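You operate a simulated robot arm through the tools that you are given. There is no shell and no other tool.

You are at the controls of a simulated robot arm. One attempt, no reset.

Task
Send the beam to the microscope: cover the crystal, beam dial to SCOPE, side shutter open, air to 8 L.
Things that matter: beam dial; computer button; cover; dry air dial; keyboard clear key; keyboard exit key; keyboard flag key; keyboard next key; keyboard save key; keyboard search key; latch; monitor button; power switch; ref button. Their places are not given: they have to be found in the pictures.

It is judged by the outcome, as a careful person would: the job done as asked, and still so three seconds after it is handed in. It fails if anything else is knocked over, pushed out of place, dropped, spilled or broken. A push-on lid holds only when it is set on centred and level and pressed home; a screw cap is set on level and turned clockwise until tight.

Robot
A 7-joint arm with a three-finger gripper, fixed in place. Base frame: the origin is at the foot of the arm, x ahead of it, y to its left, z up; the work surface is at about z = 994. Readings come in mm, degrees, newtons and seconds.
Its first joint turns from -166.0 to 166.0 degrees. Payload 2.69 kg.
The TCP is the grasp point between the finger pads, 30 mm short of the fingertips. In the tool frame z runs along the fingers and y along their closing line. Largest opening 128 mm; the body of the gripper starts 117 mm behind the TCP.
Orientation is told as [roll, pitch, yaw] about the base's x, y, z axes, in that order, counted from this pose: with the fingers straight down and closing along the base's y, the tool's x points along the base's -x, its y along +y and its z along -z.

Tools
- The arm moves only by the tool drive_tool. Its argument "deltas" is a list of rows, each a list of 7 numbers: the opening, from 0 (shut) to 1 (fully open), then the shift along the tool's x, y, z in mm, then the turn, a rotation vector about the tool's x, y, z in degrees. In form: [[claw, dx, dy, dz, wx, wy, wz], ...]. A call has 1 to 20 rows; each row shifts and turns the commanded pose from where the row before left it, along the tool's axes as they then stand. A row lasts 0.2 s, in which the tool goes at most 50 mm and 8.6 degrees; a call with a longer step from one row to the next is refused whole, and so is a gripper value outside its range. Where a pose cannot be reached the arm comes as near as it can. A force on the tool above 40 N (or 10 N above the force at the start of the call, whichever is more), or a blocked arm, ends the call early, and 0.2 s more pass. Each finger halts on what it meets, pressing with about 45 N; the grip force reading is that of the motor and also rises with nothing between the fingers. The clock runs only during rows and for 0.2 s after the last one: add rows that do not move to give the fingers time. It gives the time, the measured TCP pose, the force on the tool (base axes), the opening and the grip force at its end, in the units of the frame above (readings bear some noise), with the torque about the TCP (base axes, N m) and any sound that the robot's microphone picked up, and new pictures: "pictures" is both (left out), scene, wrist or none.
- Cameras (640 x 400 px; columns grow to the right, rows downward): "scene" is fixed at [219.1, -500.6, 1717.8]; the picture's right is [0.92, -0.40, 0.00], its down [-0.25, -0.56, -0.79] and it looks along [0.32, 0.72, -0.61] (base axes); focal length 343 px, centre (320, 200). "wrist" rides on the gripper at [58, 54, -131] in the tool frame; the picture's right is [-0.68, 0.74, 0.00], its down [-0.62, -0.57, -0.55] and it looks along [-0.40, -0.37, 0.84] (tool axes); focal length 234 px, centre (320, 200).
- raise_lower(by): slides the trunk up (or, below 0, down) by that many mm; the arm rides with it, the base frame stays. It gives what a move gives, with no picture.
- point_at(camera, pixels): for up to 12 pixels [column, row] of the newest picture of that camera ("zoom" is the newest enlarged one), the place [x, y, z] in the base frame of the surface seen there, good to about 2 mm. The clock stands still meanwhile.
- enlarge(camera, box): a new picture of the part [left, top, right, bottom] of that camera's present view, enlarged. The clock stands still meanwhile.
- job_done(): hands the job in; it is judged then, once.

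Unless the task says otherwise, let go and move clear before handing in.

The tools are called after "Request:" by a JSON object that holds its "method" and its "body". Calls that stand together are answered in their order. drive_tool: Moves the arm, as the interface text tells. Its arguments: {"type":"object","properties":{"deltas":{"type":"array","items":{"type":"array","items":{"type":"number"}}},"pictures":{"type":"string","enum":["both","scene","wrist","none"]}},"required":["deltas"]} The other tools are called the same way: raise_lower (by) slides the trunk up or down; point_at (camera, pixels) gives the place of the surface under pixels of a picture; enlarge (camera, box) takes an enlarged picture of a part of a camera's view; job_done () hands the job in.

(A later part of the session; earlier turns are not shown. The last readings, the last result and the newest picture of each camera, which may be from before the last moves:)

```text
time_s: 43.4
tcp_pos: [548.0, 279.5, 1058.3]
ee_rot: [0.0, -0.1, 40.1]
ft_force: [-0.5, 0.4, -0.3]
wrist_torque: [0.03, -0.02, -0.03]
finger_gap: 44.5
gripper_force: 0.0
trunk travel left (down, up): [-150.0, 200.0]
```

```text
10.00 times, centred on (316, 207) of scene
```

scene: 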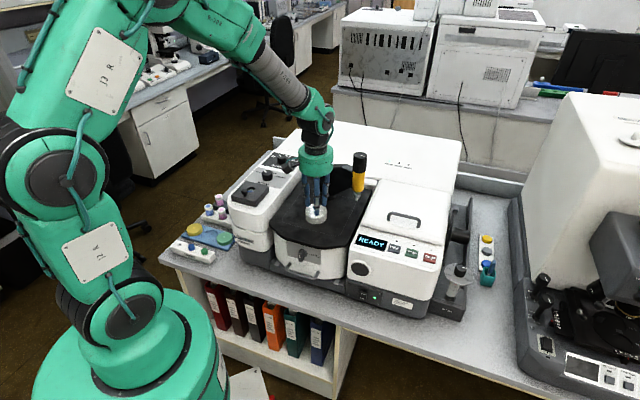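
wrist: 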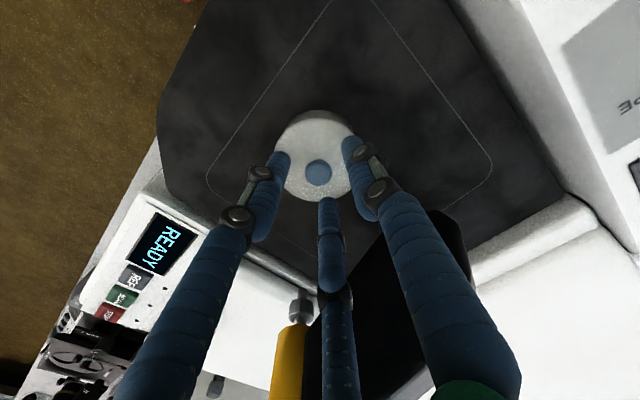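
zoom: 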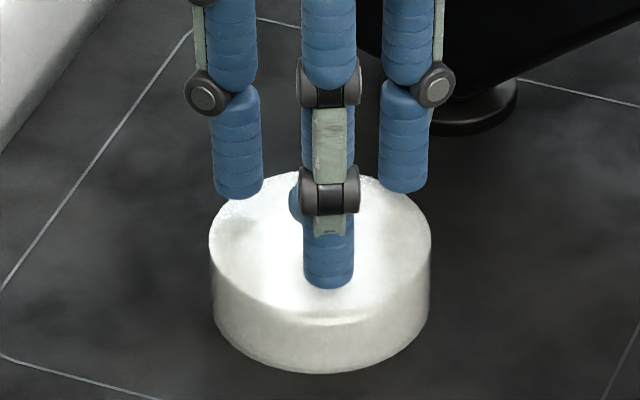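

The lid sits level on the stage. I'll rise, close the fingers and press once on the knob top to make sure it's home.

Request:
{"method": "drive_tool", "body": {"deltas": [[0.35, 0, 0, -20, 0, 0, 0], [0.35, 0, 0, -30, 0, 0, 0], [0, 0, 0, 0, 0, 0, 0], [0, 0, 0, 0, 0, 0, 0]], "pictures": "both"}}

Request:
{"method": "enlarge", "body": {"camera": "scene", "box": [296, 187, 336, 227]}}

Request:
{"method": "enlarge", "body": {"camera": "wrist", "box": [270, 95, 374, 185]}}

```text
time_s: 44.4
tcp_pos: [548.3, 280.3, 1108.8]
ee_rot: [0.0, 0.0, 40.0]
ft_force: [-0.2, 0.0, -0.3]
wrist_torque: [-0.03, 0.04, 0.01]
finger_gap: 2.1
gripper_force: 31.5
trunk travel left (down, up): [-150.0, 200.0]
```

scene: 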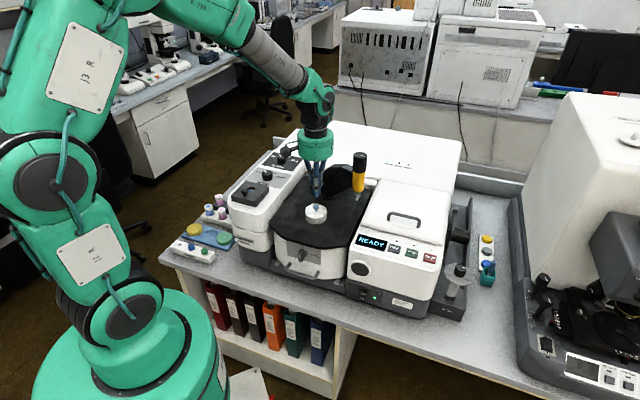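
wrist: 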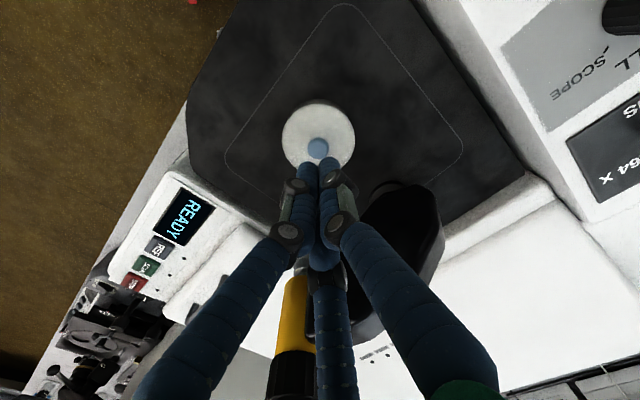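

```text
10.00 times, centred on (316, 207) of scene
```

zoom: 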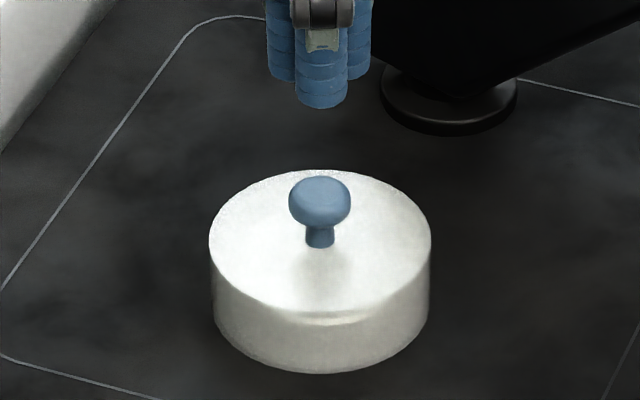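

```text
4.44 times, centred on (322, 140) of wrist
```

zoom: 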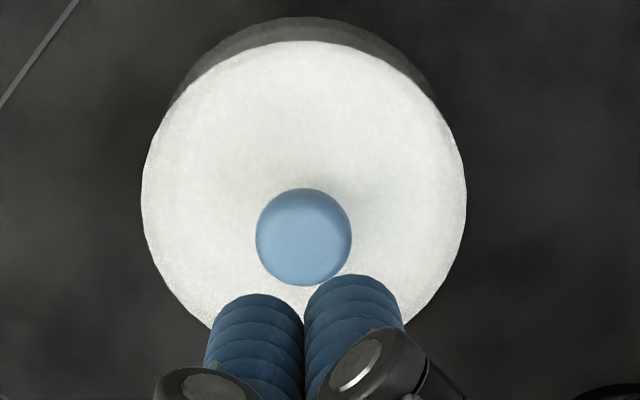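

The lid is flush and level on the stage, covering the puck. One gentle press on the knob with closed fingers.

Request:
{"method": "drive_tool", "body": {"deltas": [[0, 0, 0, 12, 0, 0, 0], [0, 0, 0, 12, 0, 0, 0], [0, 0, 0, 8, 0, 0, 0], [0, 0, 0, 2, 0, 0, 0], [0, 0, 0, 1, 0, 0, 0], [0, 0, 0, 1, 0, 0, 0], [0, 0, 0, 1, 0, 0, 0], [0, 0, 0, 1, 0, 0, 0], [0, 0, 0, 0, 0, 0, 0]], "pictures": "none"}}

```text
time_s: 46.4
tcp_pos: [548.9, 279.2, 1070.8]
ee_rot: [0.0, 0.0, 40.0]
ft_force: [-0.4, -0.6, -0.2]
wrist_torque: [0.01, 0.01, 0.0]
finger_gap: 2.0
gripper_force: 31.4
trunk travel left (down, up): [-150.0, 200.0]
```

Request:
{"method": "drive_tool", "body": {"deltas": [[0, 0, 0, 1, 0, 0, 0], [0, 0, 0, 1, 0, 0, 0], [0, 0, 0, 1, 0, 0, 0], [0, 0, 0, 1, 0, 0, 0], [0, 0, 0, 0, 0, 0, 0]], "pictures": "scene"}}

Request:
{"method": "enlarge", "body": {"camera": "scene", "box": [296, 187, 336, 227]}}

```text
time_s: 47.6
tcp_pos: [548.7, 279.6, 1065.6]
ee_rot: [0.0, -0.1, 40.0]
ft_force: [0.8, 0.5, -0.2]
wrist_torque: [0.03, 0.01, 0.01]
finger_gap: 2.3
gripper_force: 31.1
trunk travel left (down, up): [-150.0, 200.0]
```

scene: 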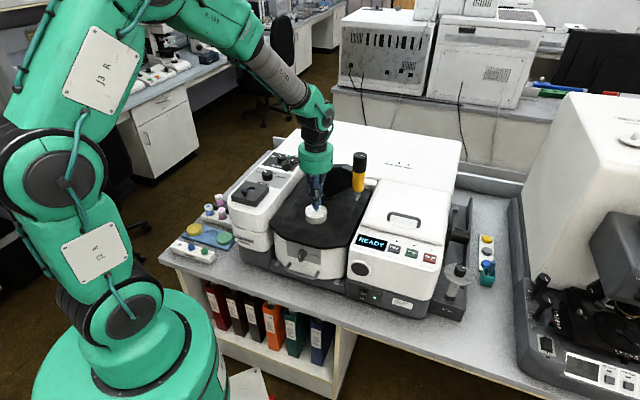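

```text
10.00 times, centred on (316, 207) of scene
```

zoom: 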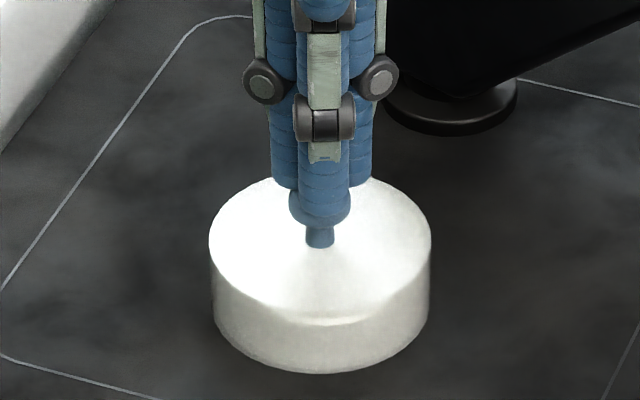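

Still no contact at z≈1066; I'll continue in small steps.

Request:
{"method": "drive_tool", "body": {"deltas": [[0, 0, 0, 1, 0, 0, 0], [0, 0, 0, 1, 0, 0, 0], [0, 0, 0, 1, 0, 0, 0], [0, 0, 0, 0, 0, 0, 0]], "pictures": "none"}}

```text
time_s: 48.6
tcp_pos: [546.8, 279.8, 1065.8]
ee_rot: [0.0, -0.2, 40.0]
ft_force: [-3.7, 3.4, 30.1]
wrist_torque: [0.03, 0.12, 0.0]
finger_gap: 6.0
gripper_force: 31.9
trunk travel left (down, up): [-150.0, 200.0]
```

The press reached 30 N on the knob. I'll rise and verify the lid.

Request:
{"method": "drive_tool", "body": {"deltas": [[0, 0, 0, -5, 0, 0, 0], [0, 0, 0, -20, 0, 0, 0], [0, 0, 0, -35, 0, 0, 0], [0, 0, 0, -40, 0, 0, 0], [0, 0, 0, -40, 0, 0, 0], [0.4, 0, 0, -40, 0, 0, 0], [0.4, 0, 0, 0, 0, 0, 0]], "pictures": "both"}}

Request:
{"method": "enlarge", "body": {"camera": "scene", "box": [296, 187, 336, 227]}}

Request:
{"method": "enlarge", "body": {"camera": "scene", "box": [225, 145, 305, 195]}}

Request:
{"method": "point_at", "body": {"camera": "zoom", "pixels": [[337, 220], [310, 215], [360, 220], [337, 235], [320, 210], [340, 205], [440, 262], [400, 258], [398, 256], [320, 270], [375, 270], [405, 230]]}}

```text
time_s: 50.2
tcp_pos: [545.7, 279.1, 1245.2]
ee_rot: [0.1, 0.1, 40.0]
ft_force: [-1.3, -0.9, -0.2]
wrist_torque: [0.02, -0.02, -0.03]
finger_gap: 51.2
gripper_force: 0.0
trunk travel left (down, up): [-150.0, 200.0]
```

scene: 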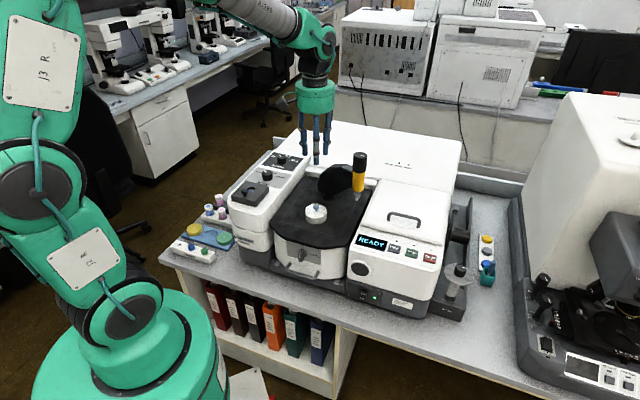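
wrist: 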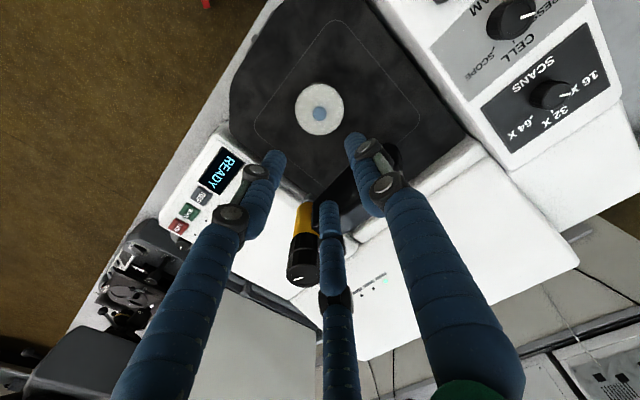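

```text
10.00 times, centred on (316, 207) of scene
```

zoom: 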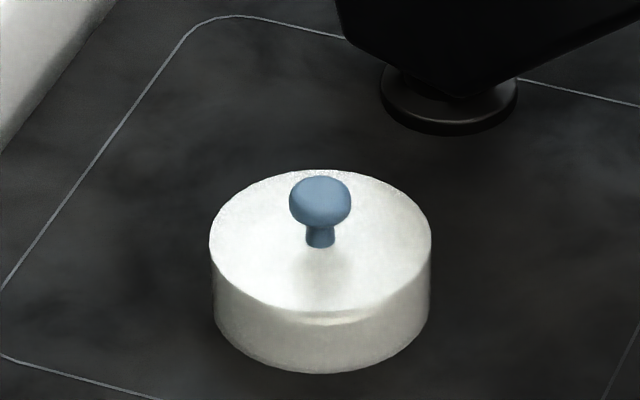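

```text
8.00 times, centred on (265, 170) of scene
```

zoom: 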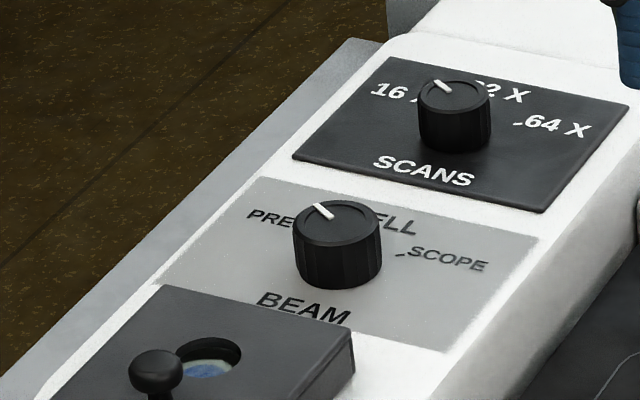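

```text
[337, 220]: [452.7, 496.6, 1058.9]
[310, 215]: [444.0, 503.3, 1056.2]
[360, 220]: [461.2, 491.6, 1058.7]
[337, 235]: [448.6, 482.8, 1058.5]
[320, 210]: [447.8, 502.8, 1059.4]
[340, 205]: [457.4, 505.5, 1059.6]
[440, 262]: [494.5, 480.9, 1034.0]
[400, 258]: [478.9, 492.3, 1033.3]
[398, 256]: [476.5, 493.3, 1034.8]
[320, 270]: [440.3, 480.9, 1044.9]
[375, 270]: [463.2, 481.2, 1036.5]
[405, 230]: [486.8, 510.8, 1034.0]
```

The cover is set, level and home. The beam dial's knob is at about (453,494), top z≈1059; I'll go above it and yaw to 90° to leave room for a clockwise turn.

Request:
{"method": "drive_tool", "body": {"deltas": [[0.5, -10.9, 37.6, 5, 0, 0, 0], [0.5, -10.9, 37.6, 5, 0, 0, 0], [0.5, -10.9, 37.6, 5, 0, 0, 0], [0.5, -10.9, 37.6, 5, 0, 0, 0], [0.5, -10.9, 37.6, 5, 0, 0, 0], [0.5, -10.9, 37.6, 5, 0, 0, 0], [0.5, 0, 0, 0, 0, 0, -8.33], [0.5, 0, 0, 0, 0, 0, -8.33], [0.5, 0, 0, 0, 0, 0, -8.33], [0.5, 0, 0, 0, 0, 0, -8.33], [0.5, 0, 0, 0, 0, 0, -8.33], [0.5, 0, 0, 0, 0, 0, -8.35], [0.5, 0, 0, 20, 0, 0, 0], [0.5, 0, 0, 0, 0, 0, 0]], "pictures": "both"}}

Request:
{"method": "enlarge", "body": {"camera": "wrist", "box": [270, 80, 390, 180]}}

```text
time_s: 53.2
tcp_pos: [452.1, 496.1, 1192.8]
ee_rot: [-0.1, 0.0, 90.0]
ft_force: [1.3, -0.4, -0.3]
wrist_torque: [-0.03, 0.03, -0.01]
finger_gap: 63.8
gripper_force: 0.1
trunk travel left (down, up): [-150.0, 200.0]
```

scene: 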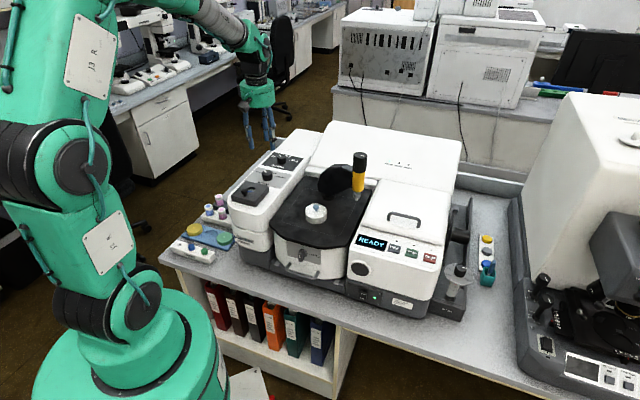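
wrist: 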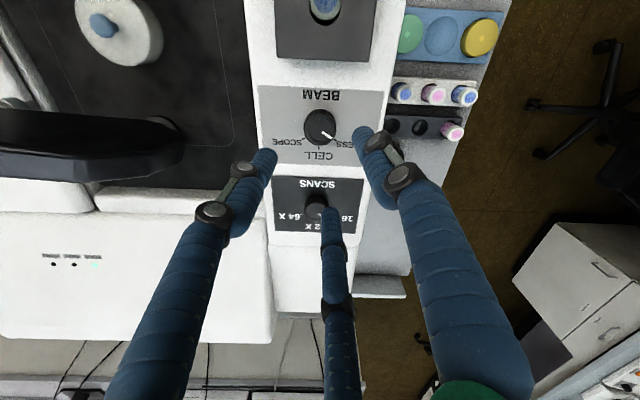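

```text
4.00 times, centred on (330, 130) of wrist
```

zoom: 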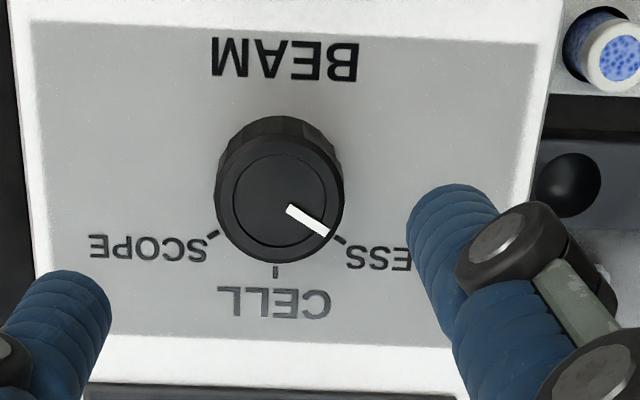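

The pointer is at PRESS (zoom (310,222)), with CELL (276,272) and SCOPE (212,235) ticks to the clockwise side. I'll sample tick and knob positions to get the exact turn angle.

Request:
{"method": "enlarge", "body": {"camera": "wrist", "box": [288, 95, 352, 160]}}

Request:
{"method": "point_at", "body": {"camera": "zoom", "pixels": [[428, 267], [300, 325], [182, 262], [420, 262], [300, 316], [190, 256], [435, 270], [300, 332], [176, 267], [327, 205], [402, 250], [310, 170]]}}

```text
6.15 times, centred on (320, 128) of wrist
```

zoom: 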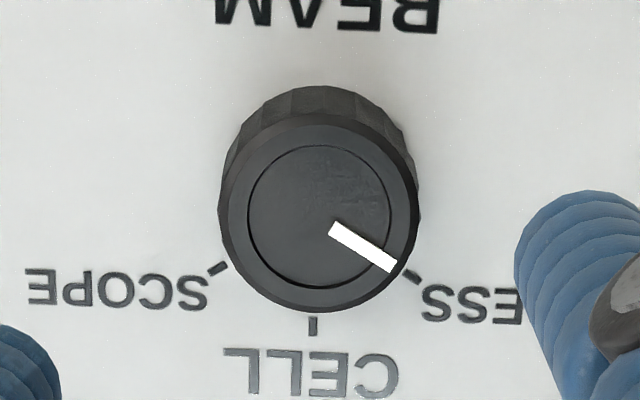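

```text
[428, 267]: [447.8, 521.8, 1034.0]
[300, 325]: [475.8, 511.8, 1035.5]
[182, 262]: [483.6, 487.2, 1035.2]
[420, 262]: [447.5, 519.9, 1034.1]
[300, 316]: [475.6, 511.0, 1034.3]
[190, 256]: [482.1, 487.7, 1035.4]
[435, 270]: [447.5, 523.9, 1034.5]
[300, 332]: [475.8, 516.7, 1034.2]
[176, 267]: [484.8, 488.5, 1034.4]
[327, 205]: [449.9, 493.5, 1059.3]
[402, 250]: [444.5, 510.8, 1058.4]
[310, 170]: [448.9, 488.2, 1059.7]
```

Parallax makes the tick angles ambiguous (50° or 60° steps). I'll move so the wrist camera is directly above the beam knob, where pointer and ticks line up without parallax.

Request:
{"method": "drive_tool", "body": {"deltas": [[0.5, -29, -27, 0, 0, 0, 0], [0.5, -29, -27, 0, 0, 0, 0], [0.5, 0, 0, 0, 0, 0, 0]], "pictures": "wrist"}}

Request:
{"method": "enlarge", "body": {"camera": "wrist", "box": [280, 15, 360, 80]}}

```text
time_s: 54.0
tcp_pos: [509.1, 553.7, 1192.7]
ee_rot: [0.0, 0.1, 89.9]
ft_force: [0.9, 0.4, -0.6]
wrist_torque: [-0.03, 0.07, -0.02]
finger_gap: 64.1
gripper_force: 0.1
trunk travel left (down, up): [-150.0, 200.0]
```

wrist: 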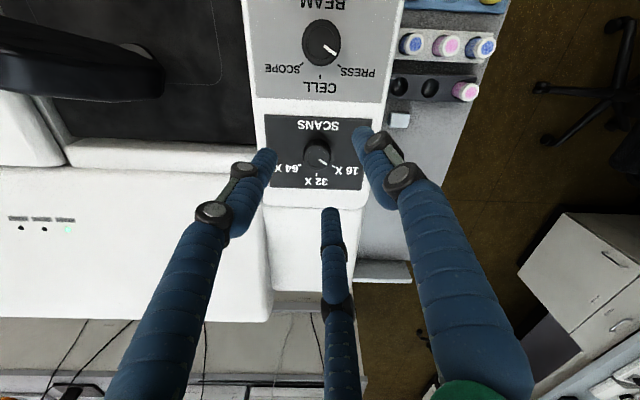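

```text
6.15 times, centred on (320, 48) of wrist
```

zoom: 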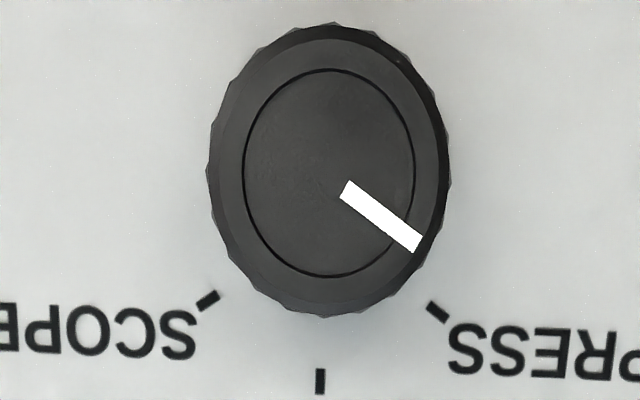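

Directly overhead, the BEAM pointer sits about 60° from the CELL direction while the PRESS tick is at about 47–50°. I'll compare with the SCANS dial in the same way to see whether that offset is by design.

Request:
{"method": "drive_tool", "body": {"deltas": [[0.5, -25, -27, 0, 0, 0, 0], [0.5, -25, -28, 0, 0, 0, 0], [0.5, -25, -28, 0, 0, 0, 0], [0.5, 0, 0, 0, 0, 0, 0]], "pictures": "wrist"}}

Request:
{"method": "enlarge", "body": {"camera": "wrist", "box": [280, 15, 360, 80]}}

```text
time_s: 55.0
tcp_pos: [593.2, 627.6, 1194.1]
ee_rot: [0.1, 0.0, 90.0]
ft_force: [0.8, -0.3, -0.8]
wrist_torque: [-0.06, 0.01, -0.01]
finger_gap: 64.1
gripper_force: 0.0
trunk travel left (down, up): [-150.0, 200.0]
```

wrist: 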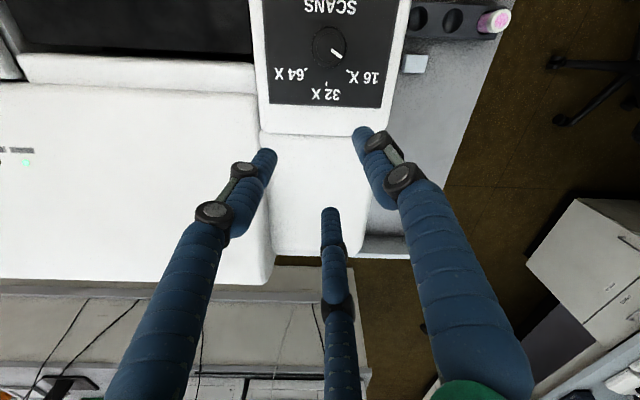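

```text
6.15 times, centred on (320, 48) of wrist
```

zoom: 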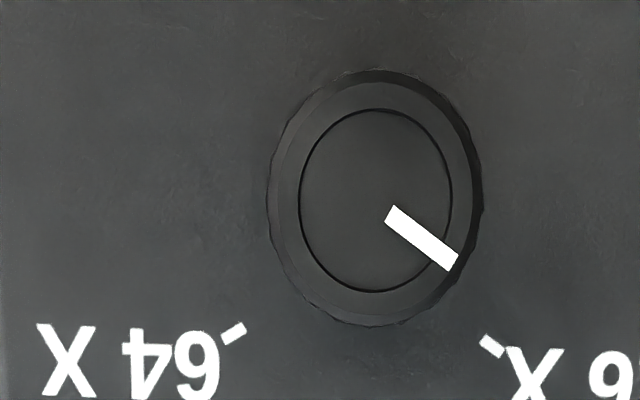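

Both three-position dials show the same pattern (pointer ~±60° for the outer positions), so SCOPE is 120° clockwise from PRESS. I'll go back over the beam knob and descend part-way.

Request:
{"method": "drive_tool", "body": {"deltas": [[0.5, 33.5, 34.8, 0, 0, 0, 0], [0.5, 33.5, 34.8, 0, 0, 0, 0], [0.5, 33.5, 34.8, 0, 0, 0, 0], [0.5, 33.7, 34.6, 0, 0, 0, 0], [0.5, 0, 0, 35, 0, 0, 0], [0.5, 0, 0, 40, 0, 0, 0], [0.5, 0, 0, 0, 0, 0, 0]], "pictures": "wrist"}}

Request:
{"method": "enlarge", "body": {"camera": "wrist", "box": [280, 115, 360, 195]}}

```text
time_s: 56.6
tcp_pos: [451.2, 495.0, 1116.8]
ee_rot: [0.1, 0.0, 90.1]
ft_force: [0.5, 0.0, -0.7]
wrist_torque: [-0.06, 0.03, -0.03]
finger_gap: 63.9
gripper_force: 0.1
trunk travel left (down, up): [-150.0, 200.0]
```

wrist: 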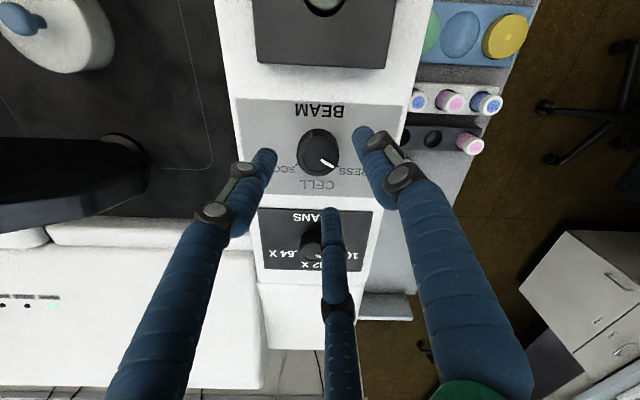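

```text
5.00 times, centred on (320, 155) of wrist
```

zoom: 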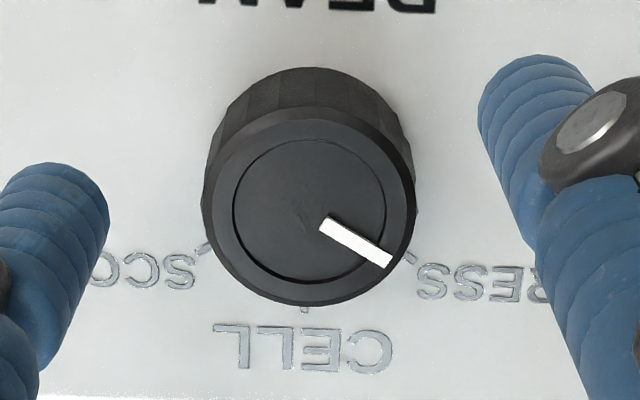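

The knob centre is within about 1.5 mm of the TCP. I'll correct, descend to z≈1070 and close on the knob.

Request:
{"method": "drive_tool", "body": {"deltas": [[0.5, 1.5, -0.4, 15, 0, 0, 0], [0.5, 0, 0, 20, 0, 0, 0], [0.5, 0, 0, 11, 0, 0, 0], [0.5, 0, 0, 0, 0, 0, 0], [0.3, 0, 0, 0, 0, 0, 0], [0.2, 0, 0, 0, 0, 0, 0], [0.15, 0, 0, 0, 0, 0, 0]], "pictures": "wrist"}}

```text
time_s: 58.2
tcp_pos: [452.2, 495.5, 1072.8]
ee_rot: [-0.1, -0.1, 90.0]
ft_force: [11.7, 21.7, -3.7]
wrist_torque: [0.88, -0.37, -0.06]
finger_gap: 36.7
gripper_force: 45.1
trunk travel left (down, up): [-150.0, 200.0]
```

wrist: 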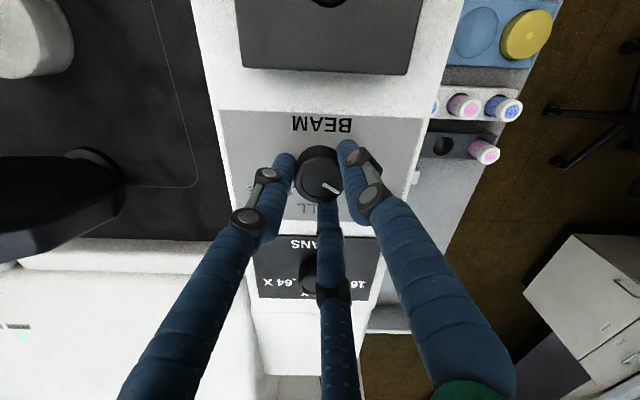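

Lateral force (11.7, 21.7) N shows I'm off by about 2–3 mm toward +y. I'll open, shift (+1.2,+2.4) mm and re-close.

Request:
{"method": "drive_tool", "body": {"deltas": [[0.4, 0, 0, 0, 0, 0, 0], [0.4, -2.4, -1.2, 0, 0, 0, 0], [0.25, 0, 0, 0, 0, 0, 0], [0.2, 0, 0, 0, 0, 0, 0], [0.15, 0, 0, 0, 0, 0, 0]], "pictures": "wrist"}}

```text
time_s: 59.4
tcp_pos: [451.9, 494.6, 1073.0]
ee_rot: [0.1, 0.0, 90.0]
ft_force: [2.3, 1.5, 0.5]
wrist_torque: [0.06, -0.09, 0.01]
finger_gap: 36.6
gripper_force: 44.8
trunk travel left (down, up): [-150.0, 200.0]
```

wrist: 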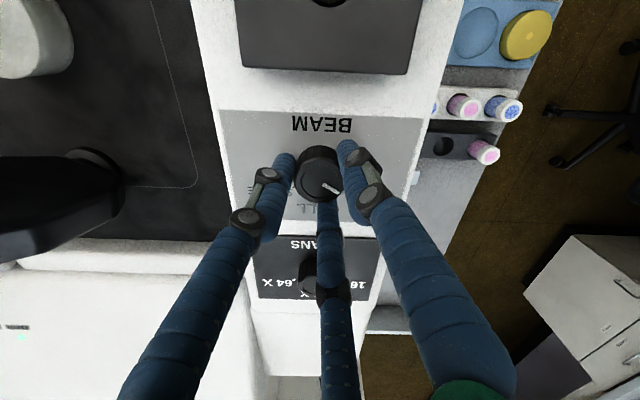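

Now centred with low side force and a firm grip. Turning 120° clockwise in 6° steps.

Request:
{"method": "drive_tool", "body": {"deltas": [[0.15, 0, 0, 0, 0, 0, 6], [0.15, 0, 0, 0, 0, 0, 6], [0.15, 0, 0, 0, 0, 0, 6], [0.15, 0, 0, 0, 0, 0, 6], [0.15, 0, 0, 0, 0, 0, 6], [0.15, 0, 0, 0, 0, 0, 6], [0.15, 0, 0, 0, 0, 0, 6], [0.15, 0, 0, 0, 0, 0, 6], [0.15, 0, 0, 0, 0, 0, 6], [0.15, 0, 0, 0, 0, 0, 6], [0.15, 0, 0, 0, 0, 0, 6], [0.15, 0, 0, 0, 0, 0, 6], [0.15, 0, 0, 0, 0, 0, 6], [0.15, 0, 0, 0, 0, 0, 6], [0.15, 0, 0, 0, 0, 0, 6], [0.15, 0, 0, 0, 0, 0, 6], [0.15, 0, 0, 0, 0, 0, 6], [0.15, 0, 0, 0, 0, 0, 6], [0.15, 0, 0, 0, 0, 0, 6], [0.15, 0, 0, 0, 0, 0, 6]], "pictures": "wrist"}}

```text
time_s: 63.6
tcp_pos: [452.3, 494.7, 1073.1]
ee_rot: [0.0, 0.0, -30.1]
ft_force: [-12.9, 10.3, -1.8]
wrist_torque: [0.19, 0.73, 0.44]
finger_gap: 36.8
gripper_force: 44.7
trunk travel left (down, up): [-150.0, 200.0]
```

wrist: 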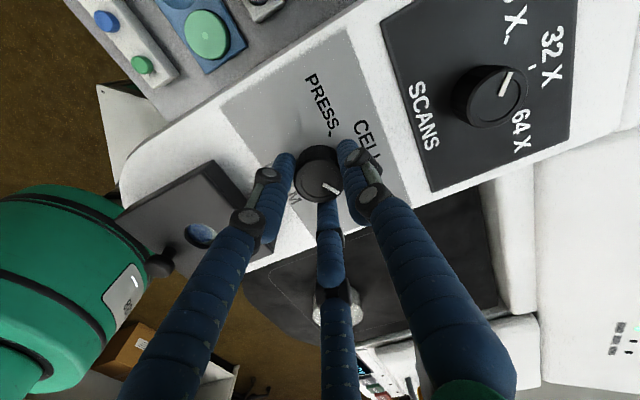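

The turn finished with a residual torque of 0.44 N·m. I'll release, rise and check the pointer.

Request:
{"method": "drive_tool", "body": {"deltas": [[0.3, 0, 0, 0, 0, 0, 0], [0.45, 0, 0, 0, 0, 0, 0], [0.45, 0, 0, 0, 0, 0, 0], [0.45, 0, 0, -25, 0, 0, 0], [0.45, 0, 0, -45, 0, 0, 0], [0.45, 0, 0, -45, 0, 0, 0], [0.45, 0, 0, 0, 0, 0, 0]], "pictures": "both"}}

Request:
{"method": "enlarge", "body": {"camera": "wrist", "box": [270, 90, 370, 170]}}

Request:
{"method": "enlarge", "body": {"camera": "scene", "box": [225, 145, 305, 195]}}

```text
time_s: 65.2
tcp_pos: [453.5, 493.5, 1190.1]
ee_rot: [0.0, -0.1, -30.0]
ft_force: [-0.8, -0.3, -0.9]
wrist_torque: [0.01, -0.03, -0.05]
finger_gap: 57.7
gripper_force: 0.0
trunk travel left (down, up): [-150.0, 200.0]
```

scene: 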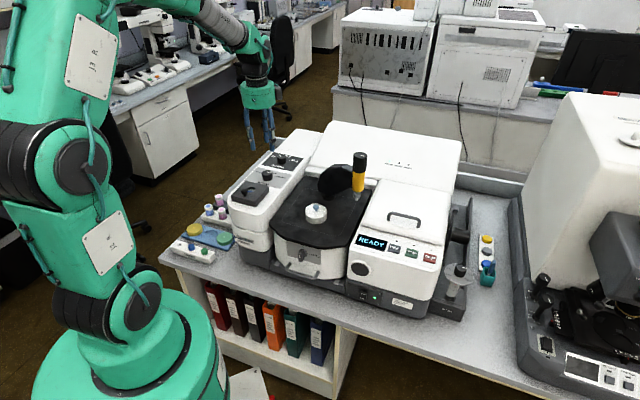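
wrist: 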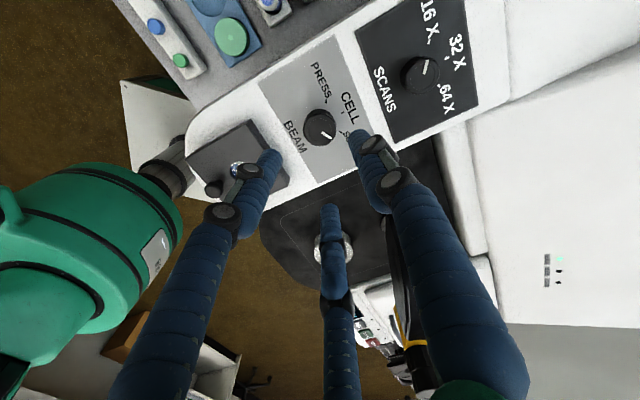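

```text
5.00 times, centred on (320, 130) of wrist
```

zoom: 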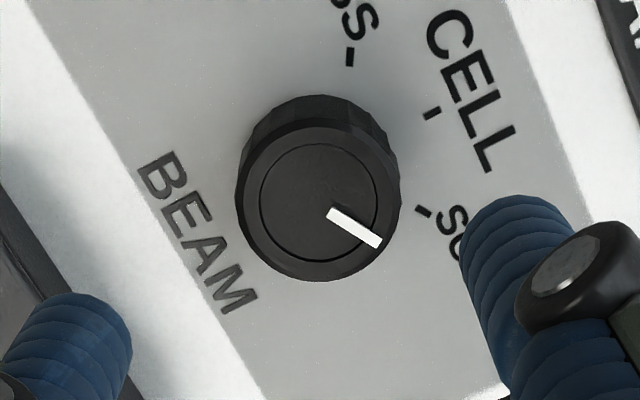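

```text
8.00 times, centred on (265, 170) of scene
```

zoom: 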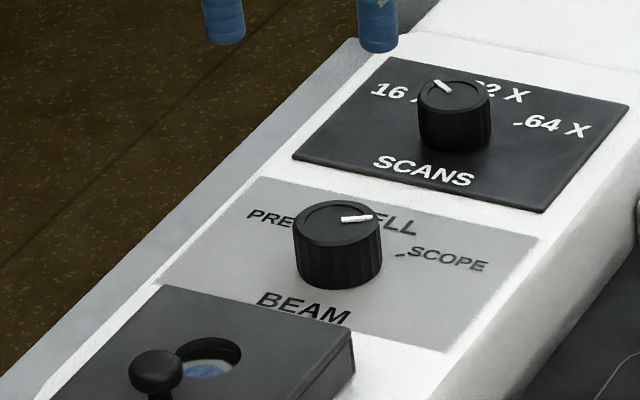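

Scene view gives the pointer at about -15°, i.e. the mirror of the PRESS position, so the beam dial is on SCOPE. Next is the side shutter: I raise well above the press (top 1205) before crossing over.

Request:
{"method": "drive_tool", "body": {"deltas": [[0.5, 0, 0, -40, 0, 0, 0], [0.5, 0, 0, -40, 0, 0, 0], [0.5, 0, 0, -40, 0, 0, 0], [0.5, 0, 0, 0, 0, 0, -7.5], [0.5, 0, 0, 0, 0, 0, -7.5], [0.5, 0, 0, 0, 0, 0, 0]], "pictures": "scene"}}

Request:
{"method": "point_at", "body": {"camera": "scene", "pixels": [[440, 205], [445, 205], [447, 212], [443, 215], [440, 225], [436, 235], [432, 240], [449, 200], [452, 195], [445, 190], [425, 210], [430, 225]]}}

```text
time_s: 66.6
tcp_pos: [453.6, 493.8, 1308.2]
ee_rot: [0.0, 0.1, -14.9]
ft_force: [-0.2, -0.4, 0.6]
wrist_torque: [-0.02, -0.01, 0.0]
finger_gap: 63.8
gripper_force: 0.3
trunk travel left (down, up): [-150.0, 200.0]
```

scene: 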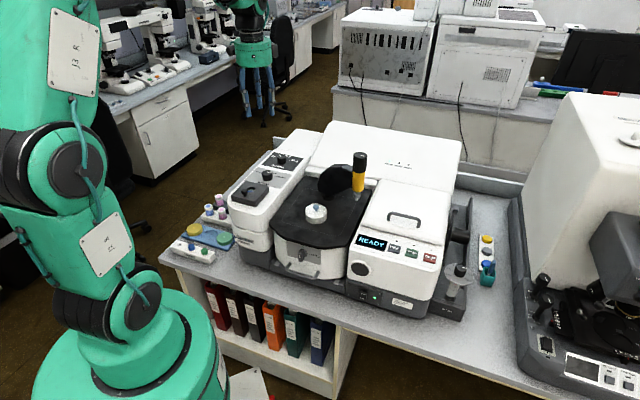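

```text
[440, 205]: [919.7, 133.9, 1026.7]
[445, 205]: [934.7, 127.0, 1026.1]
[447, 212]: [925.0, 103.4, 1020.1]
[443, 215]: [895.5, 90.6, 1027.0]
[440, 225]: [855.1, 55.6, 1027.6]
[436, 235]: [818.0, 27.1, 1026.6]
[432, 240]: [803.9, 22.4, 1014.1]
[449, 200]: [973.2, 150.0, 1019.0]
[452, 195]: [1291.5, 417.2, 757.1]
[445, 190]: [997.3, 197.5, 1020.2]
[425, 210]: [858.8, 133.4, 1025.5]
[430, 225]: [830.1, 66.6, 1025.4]
```

The instrument's top edge next to the lever is z≈1027, R≈583, and the lever's grip stands above it (1026–1050), so fingertips at z≈1031 stay clear of the body. I'll yaw to -45° (flush to the grip) and cross over at height.

Request:
{"method": "drive_tool", "body": {"deltas": [[0.5, 0, 0, 0, 0, 0, 7.5], [0.5, 0, 0, 0, 0, 0, 7.5], [0.5, 0, 0, 0, 0, 0, 7.5], [0.5, 0, 0, 0, 0, 0, 7.5], [0.5, -44.9, 3.3, 0, 0, 0, 0], [0.5, -44.9, 3.3, 0, 0, 0, 0], [0.5, -44.9, 3.3, 0, 0, 0, 0], [0.5, -44.9, 3.3, 0, 0, 0, 0], [0.5, -44.9, 3.3, 0, 0, 0, 0], [0.5, -44.9, 3.3, 0, 0, 0, 0], [0.5, -44.9, 3.3, 0, 0, 0, 0], [0.5, -44.9, 3.3, 0, 0, 0, 0], [0.5, -44.9, 3.3, 0, 0, 0, 0], [0.5, -44.9, 3.3, 0, 0, 0, 0], [0.5, -44.9, 3.3, 0, 0, 0, 0], [0.5, -44.9, 3.3, 0, 0, 0, 0], [0.5, -44.9, 3.3, 0, 0, 0, 0], [0.5, -44.9, 3.1, 0, 0, 0, 0], [0.5, 0, 0, 0, 0, 0, 0]], "pictures": "both"}}

```text
time_s: 70.6
tcp_pos: [932.0, 81.4, 1308.9]
ee_rot: [-0.1, 0.0, -45.0]
ft_force: [1.4, 0.1, -0.1]
wrist_torque: [0.09, 0.08, 0.02]
finger_gap: 64.0
gripper_force: 0.0
trunk travel left (down, up): [-150.0, 200.0]
```

scene: 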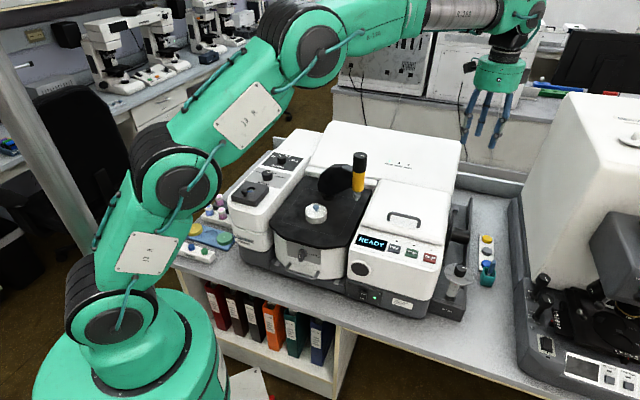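
wrist: 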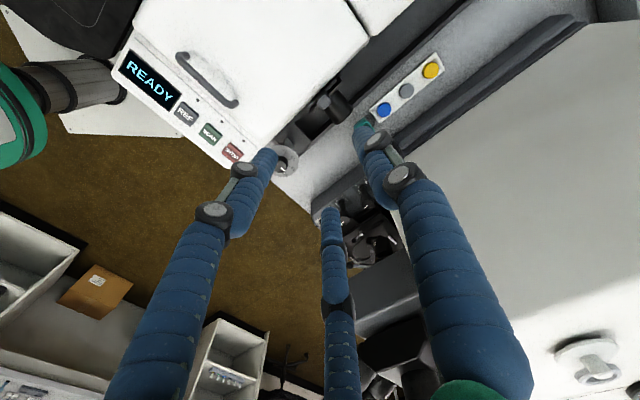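

The lever is in view at wrist (325,100). I'll descend to z≈1150 and measure its grip.

Request:
{"method": "drive_tool", "body": {"deltas": [[0.5, 0, 0, 40, 0, 0, 0], [0.5, 0, 0, 40, 0, 0, 0], [0.5, 0, 0, 40, 0, 0, 0], [0.5, 0, 0, 38, 0, 0, 0], [0.5, 0, 0, 0, 0, 0, 0]], "pictures": "both"}}

Request:
{"method": "enlarge", "body": {"camera": "wrist", "box": [270, 90, 370, 190]}}

Request:
{"method": "point_at", "body": {"camera": "zoom", "pixels": [[320, 200], [310, 190], [330, 190], [310, 210], [330, 210], [300, 200], [340, 200], [320, 180], [320, 220], [290, 230], [350, 170], [280, 160]]}}

```text
time_s: 71.8
tcp_pos: [930.9, 79.7, 1151.1]
ee_rot: [0.0, 0.0, -45.0]
ft_force: [0.0, -0.5, 0.1]
wrist_torque: [0.01, 0.06, 0.0]
finger_gap: 64.2
gripper_force: 0.0
trunk travel left (down, up): [-150.0, 200.0]
```

scene: 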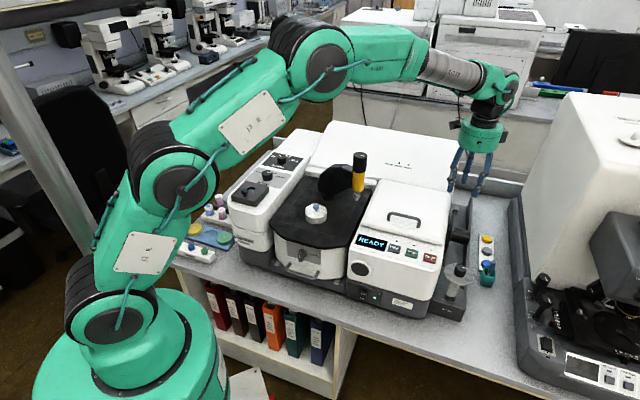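
wrist: 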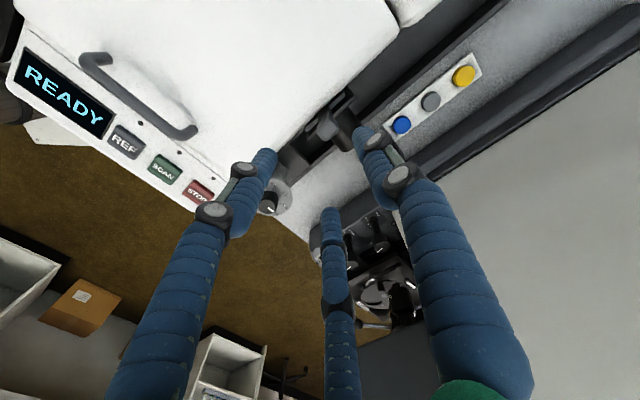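

```text
4.00 times, centred on (320, 140) of wrist
```

zoom: 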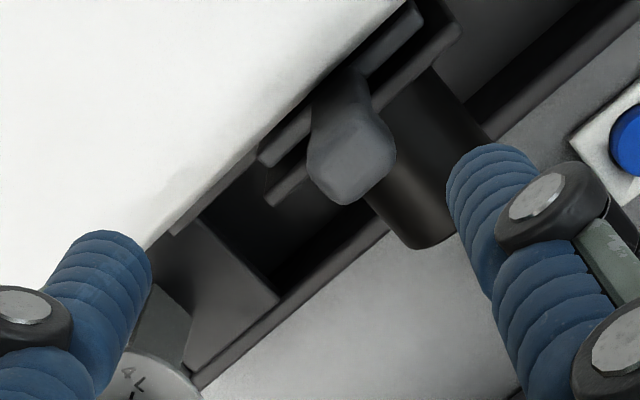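

```text
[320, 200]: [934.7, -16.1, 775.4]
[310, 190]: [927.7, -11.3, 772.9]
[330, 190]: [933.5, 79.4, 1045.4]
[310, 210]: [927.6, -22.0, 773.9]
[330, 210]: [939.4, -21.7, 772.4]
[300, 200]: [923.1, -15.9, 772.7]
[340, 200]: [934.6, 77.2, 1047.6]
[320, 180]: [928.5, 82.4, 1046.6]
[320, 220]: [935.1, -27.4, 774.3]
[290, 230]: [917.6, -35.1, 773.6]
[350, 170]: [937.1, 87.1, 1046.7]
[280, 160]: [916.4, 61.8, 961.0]
```

The grip is at about (933.5,81,1046). I'll zoom on the slot between the plates to understand how the lever moves.

Request:
{"method": "enlarge", "body": {"camera": "wrist", "box": [300, 90, 360, 150]}}

Request:
{"method": "point_at", "body": {"camera": "zoom", "pixels": [[300, 60], [330, 110], [350, 170], [180, 290], [220, 250], [200, 320], [420, 20], [470, 30], [480, 80], [520, 200], [400, 120], [260, 270]]}}

```text
6.67 times, centred on (330, 120) of wrist
```

zoom: 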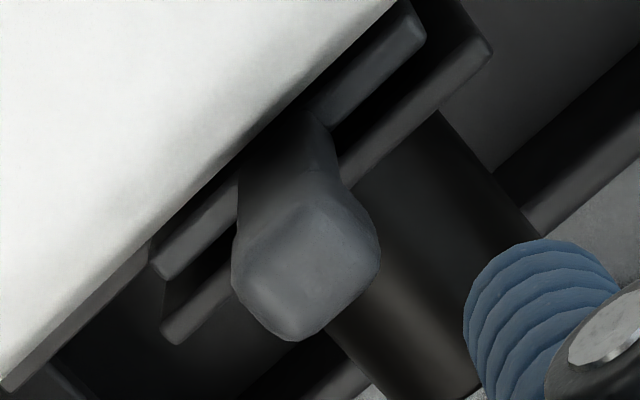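

```text
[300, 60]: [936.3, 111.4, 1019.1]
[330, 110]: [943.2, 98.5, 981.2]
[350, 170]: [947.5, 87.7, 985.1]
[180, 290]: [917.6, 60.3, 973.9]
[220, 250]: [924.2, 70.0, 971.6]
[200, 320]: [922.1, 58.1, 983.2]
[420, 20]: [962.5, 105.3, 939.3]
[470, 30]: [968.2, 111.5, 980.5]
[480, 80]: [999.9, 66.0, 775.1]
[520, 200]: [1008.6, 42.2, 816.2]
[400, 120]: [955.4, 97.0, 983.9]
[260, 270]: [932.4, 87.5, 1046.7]
```

The grip's top face is centred nearer (937.5,89.5) once its full outline is used. I'll shift there and descend to z≈1100 for a closer check.

Request:
{"method": "drive_tool", "body": {"deltas": [[0.5, 1.4, 11.3, 25, 0, 0, 0], [0.5, 0, 0, 25, 0, 0, 0], [0.5, 0, 0, 0, 0, 0, 0]], "pictures": "both"}}

Request:
{"method": "enlarge", "body": {"camera": "wrist", "box": [270, 110, 370, 190]}}

Request:
{"method": "point_at", "body": {"camera": "zoom", "pixels": [[300, 180], [320, 180], [340, 180], [300, 200], [320, 200], [340, 200], [300, 220], [320, 220], [340, 220], [280, 200], [360, 200], [320, 240]]}}

```text
time_s: 72.6
tcp_pos: [937.1, 89.0, 1100.9]
ee_rot: [0.1, 0.0, -45.0]
ft_force: [-0.6, 0.3, -0.8]
wrist_torque: [-0.02, 0.02, -0.04]
finger_gap: 63.9
gripper_force: 0.1
trunk travel left (down, up): [-150.0, 200.0]
```

scene: 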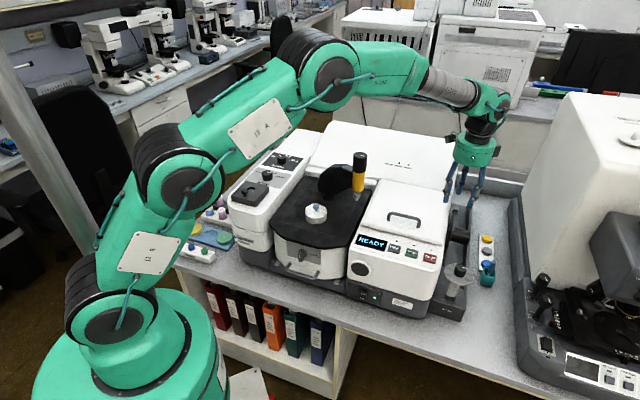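
wrist: 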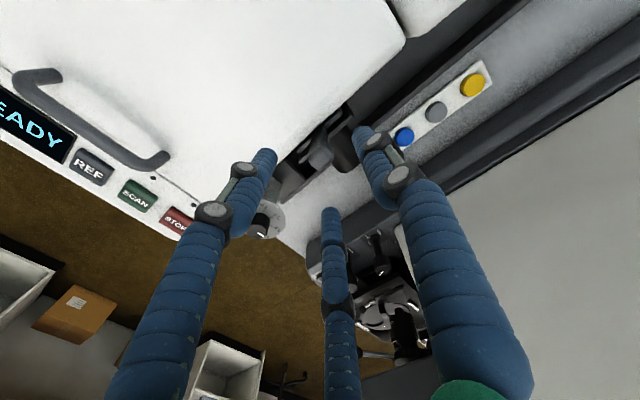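

```text
5.00 times, centred on (320, 150) of wrist
```

zoom: 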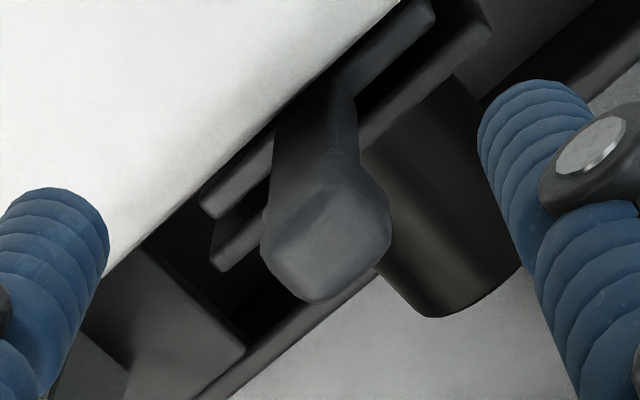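

```text
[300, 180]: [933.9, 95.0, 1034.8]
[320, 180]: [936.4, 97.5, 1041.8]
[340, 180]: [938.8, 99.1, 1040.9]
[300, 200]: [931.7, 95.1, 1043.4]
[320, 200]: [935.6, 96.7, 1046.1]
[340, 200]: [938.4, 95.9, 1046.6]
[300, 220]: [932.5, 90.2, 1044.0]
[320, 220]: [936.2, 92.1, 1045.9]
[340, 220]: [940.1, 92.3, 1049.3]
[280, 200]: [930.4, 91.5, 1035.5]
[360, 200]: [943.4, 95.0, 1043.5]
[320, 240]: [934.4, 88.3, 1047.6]
```

The grip is centred under the TCP. I'll descend so the fingertips reach z≈1032, then close on the grip.

Request:
{"method": "drive_tool", "body": {"deltas": [[0.4, 0, 0, 15, 0, 0, 0], [0.4, 0, 0, 15, 0, 0, 0], [0.4, 0, 0, 8, 0, 0, 0], [0.4, 0, 0, 0, 0, 0, 0], [0.2, 0, 0, 0, 0, 0, 0], [0.1, 0, 0, 0, 0, 0, 0], [0.05, 0, 0, 0, 0, 0, 0], [0.05, 0, 0, 0, 0, 0, 0]], "pictures": "both"}}

Request:
{"method": "enlarge", "body": {"camera": "wrist", "box": [270, 110, 370, 190]}}

```text
time_s: 74.4
tcp_pos: [938.7, 89.8, 1060.8]
ee_rot: [0.0, 0.0, -45.0]
ft_force: [10.3, -21.7, -4.0]
wrist_torque: [-0.54, -0.24, 0.12]
finger_gap: 22.6
gripper_force: 12.1
trunk travel left (down, up): [-150.0, 200.0]
```

scene: 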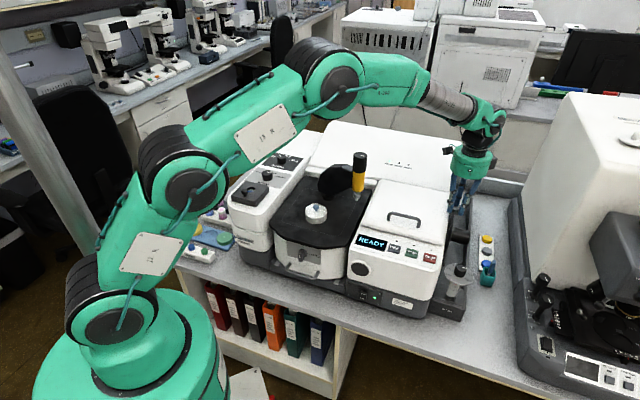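
wrist: 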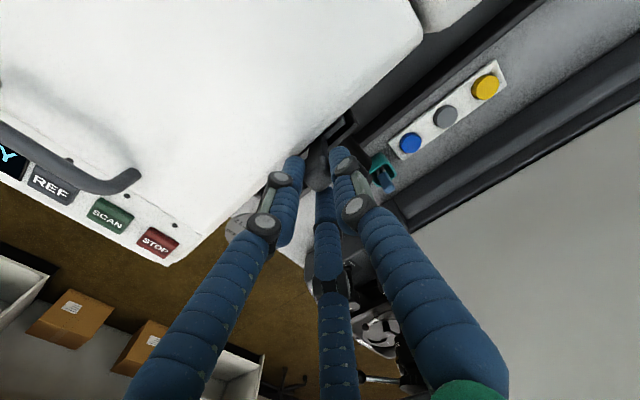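

```text
5.00 times, centred on (320, 150) of wrist
```

zoom: 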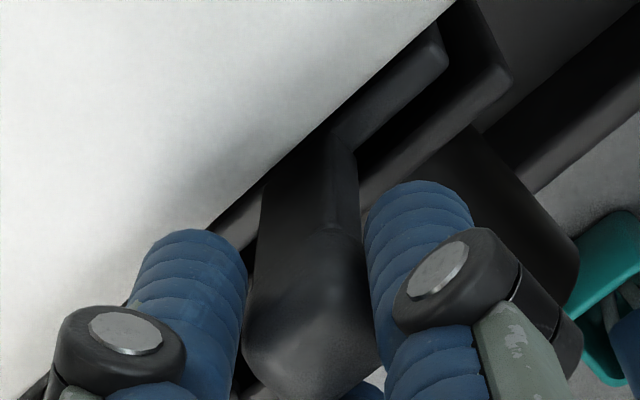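

The grip is caught (gap 22.6) but the tool is pushed +r by ~22 N. I'll shift 2.3 mm to relieve that before testing the lever's motion.

Request:
{"method": "drive_tool", "body": {"deltas": [[0.12, -2.3, -0.8, 0, 0, 0, 0], [0.05, 0, 0, 0, 0, 0, 0], [0.05, 0, 0, 0, 0, 0, 0]], "pictures": "none"}}

```text
time_s: 75.2
tcp_pos: [937.8, 87.3, 1062.6]
ee_rot: [-0.1, 0.1, -45.0]
ft_force: [4.6, -9.1, 0.5]
wrist_torque: [-0.24, -0.12, 0.06]
finger_gap: 22.7
gripper_force: 11.4
trunk travel left (down, up): [-150.0, 200.0]
```

Side force halved; one more millimetre, then a gentle pull-up test of a few millimetres.

Request:
{"method": "drive_tool", "body": {"deltas": [[0.05, -1.2, -0.4, 0, 0, 0, 0], [0, 0, 0, 0, 0, 0, 0], [0, 0, 0, -2, 0, 0, 0], [0, 0, 0, -2, 0, 0, 0], [0, 0, 0, 0, 0, 0, 0]], "pictures": "wrist"}}

Request:
{"method": "enlarge", "body": {"camera": "wrist", "box": [270, 110, 370, 190]}}

```text
time_s: 76.4
tcp_pos: [937.6, 88.2, 1062.2]
ee_rot: [-0.3, 0.2, -45.1]
ft_force: [-1.4, 0.0, -29.9]
wrist_torque: [0.44, -0.5, 0.0]
finger_gap: 21.7
gripper_force: 45.0
trunk travel left (down, up): [-150.0, 200.0]
```

wrist: 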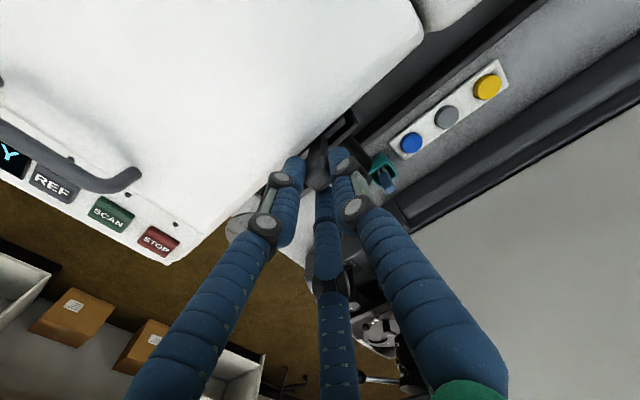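

```text
5.00 times, centred on (320, 150) of wrist
```

zoom: 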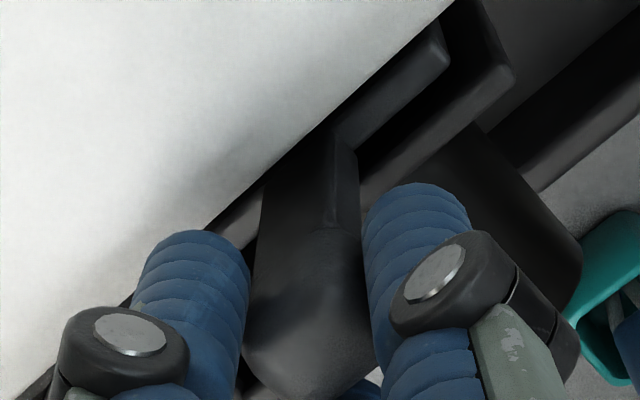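

Pulling up met 30 N with no motion, so it doesn't slide up. I'll undo that and test along the slot (+d), i.e. backward.

Request:
{"method": "drive_tool", "body": {"deltas": [[0, 0, 0, 4, 0, 0, 0], [0, 0, 0, 0, 0, 0, 0]], "pictures": "none"}}

Request:
{"method": "drive_tool", "body": {"deltas": [[0, 0, 2, 0, 0, 0, 0], [0, 0, 2, 0, 0, 0, 0], [0, 0, 0, 0, 0, 0, 0]], "pictures": "none"}}

```text
time_s: 77.0
tcp_pos: [938.7, 87.9, 1062.3]
ee_rot: [-0.2, 0.1, -44.9]
ft_force: [-13.2, 2.4, -17.6]
wrist_torque: [-0.24, 0.65, -0.12]
finger_gap: 21.9
gripper_force: 45.2
trunk travel left (down, up): [-150.0, 200.0]
```

```text
time_s: 77.7
tcp_pos: [938.3, 88.2, 1063.2]
ee_rot: [-0.3, 0.1, -45.1]
ft_force: [-11.9, -3.8, 7.2]
wrist_torque: [-0.56, 0.7, -0.08]
finger_gap: 21.7
gripper_force: 45.1
trunk travel left (down, up): [-150.0, 200.0]
stopped in row 3: the force on the tool passed its limit at 40 N (the readings are from after the stop); the commanded pose is now the measured one
```

+d is blocked (force passed 40 N). Now I test the other way along the slot (-d, toward the front).

Request:
{"method": "drive_tool", "body": {"deltas": [[0, 0, -1, 0, 0, 0, 0], [0, 0, -1, 0, 0, 0, 0], [0, 0, 0, 0, 0, 0, 0]], "pictures": "none"}}

```text
time_s: 78.5
tcp_pos: [938.1, 88.2, 1062.2]
ee_rot: [-0.2, -0.1, -45.0]
ft_force: [-5.1, 2.1, 8.8]
wrist_torque: [0.06, 0.13, -0.04]
finger_gap: 21.6
gripper_force: 44.9
trunk travel left (down, up): [-150.0, 200.0]
```

Request:
{"method": "drive_tool", "body": {"deltas": [[0, 0, -1, 0, 0, 0, 0], [0, 0, -1, 0, 0, 0, 0], [0, 0, -1, 0, 0, 0, 0], [0, 0, 0, 0, 0, 0, 0]], "pictures": "none"}}

```text
time_s: 79.5
tcp_pos: [936.4, 86.4, 1062.5]
ee_rot: [-0.1, 0.1, -44.9]
ft_force: [-0.7, 3.0, 15.0]
wrist_torque: [0.31, -0.32, -0.03]
finger_gap: 21.7
gripper_force: 45.0
trunk travel left (down, up): [-150.0, 200.0]
```

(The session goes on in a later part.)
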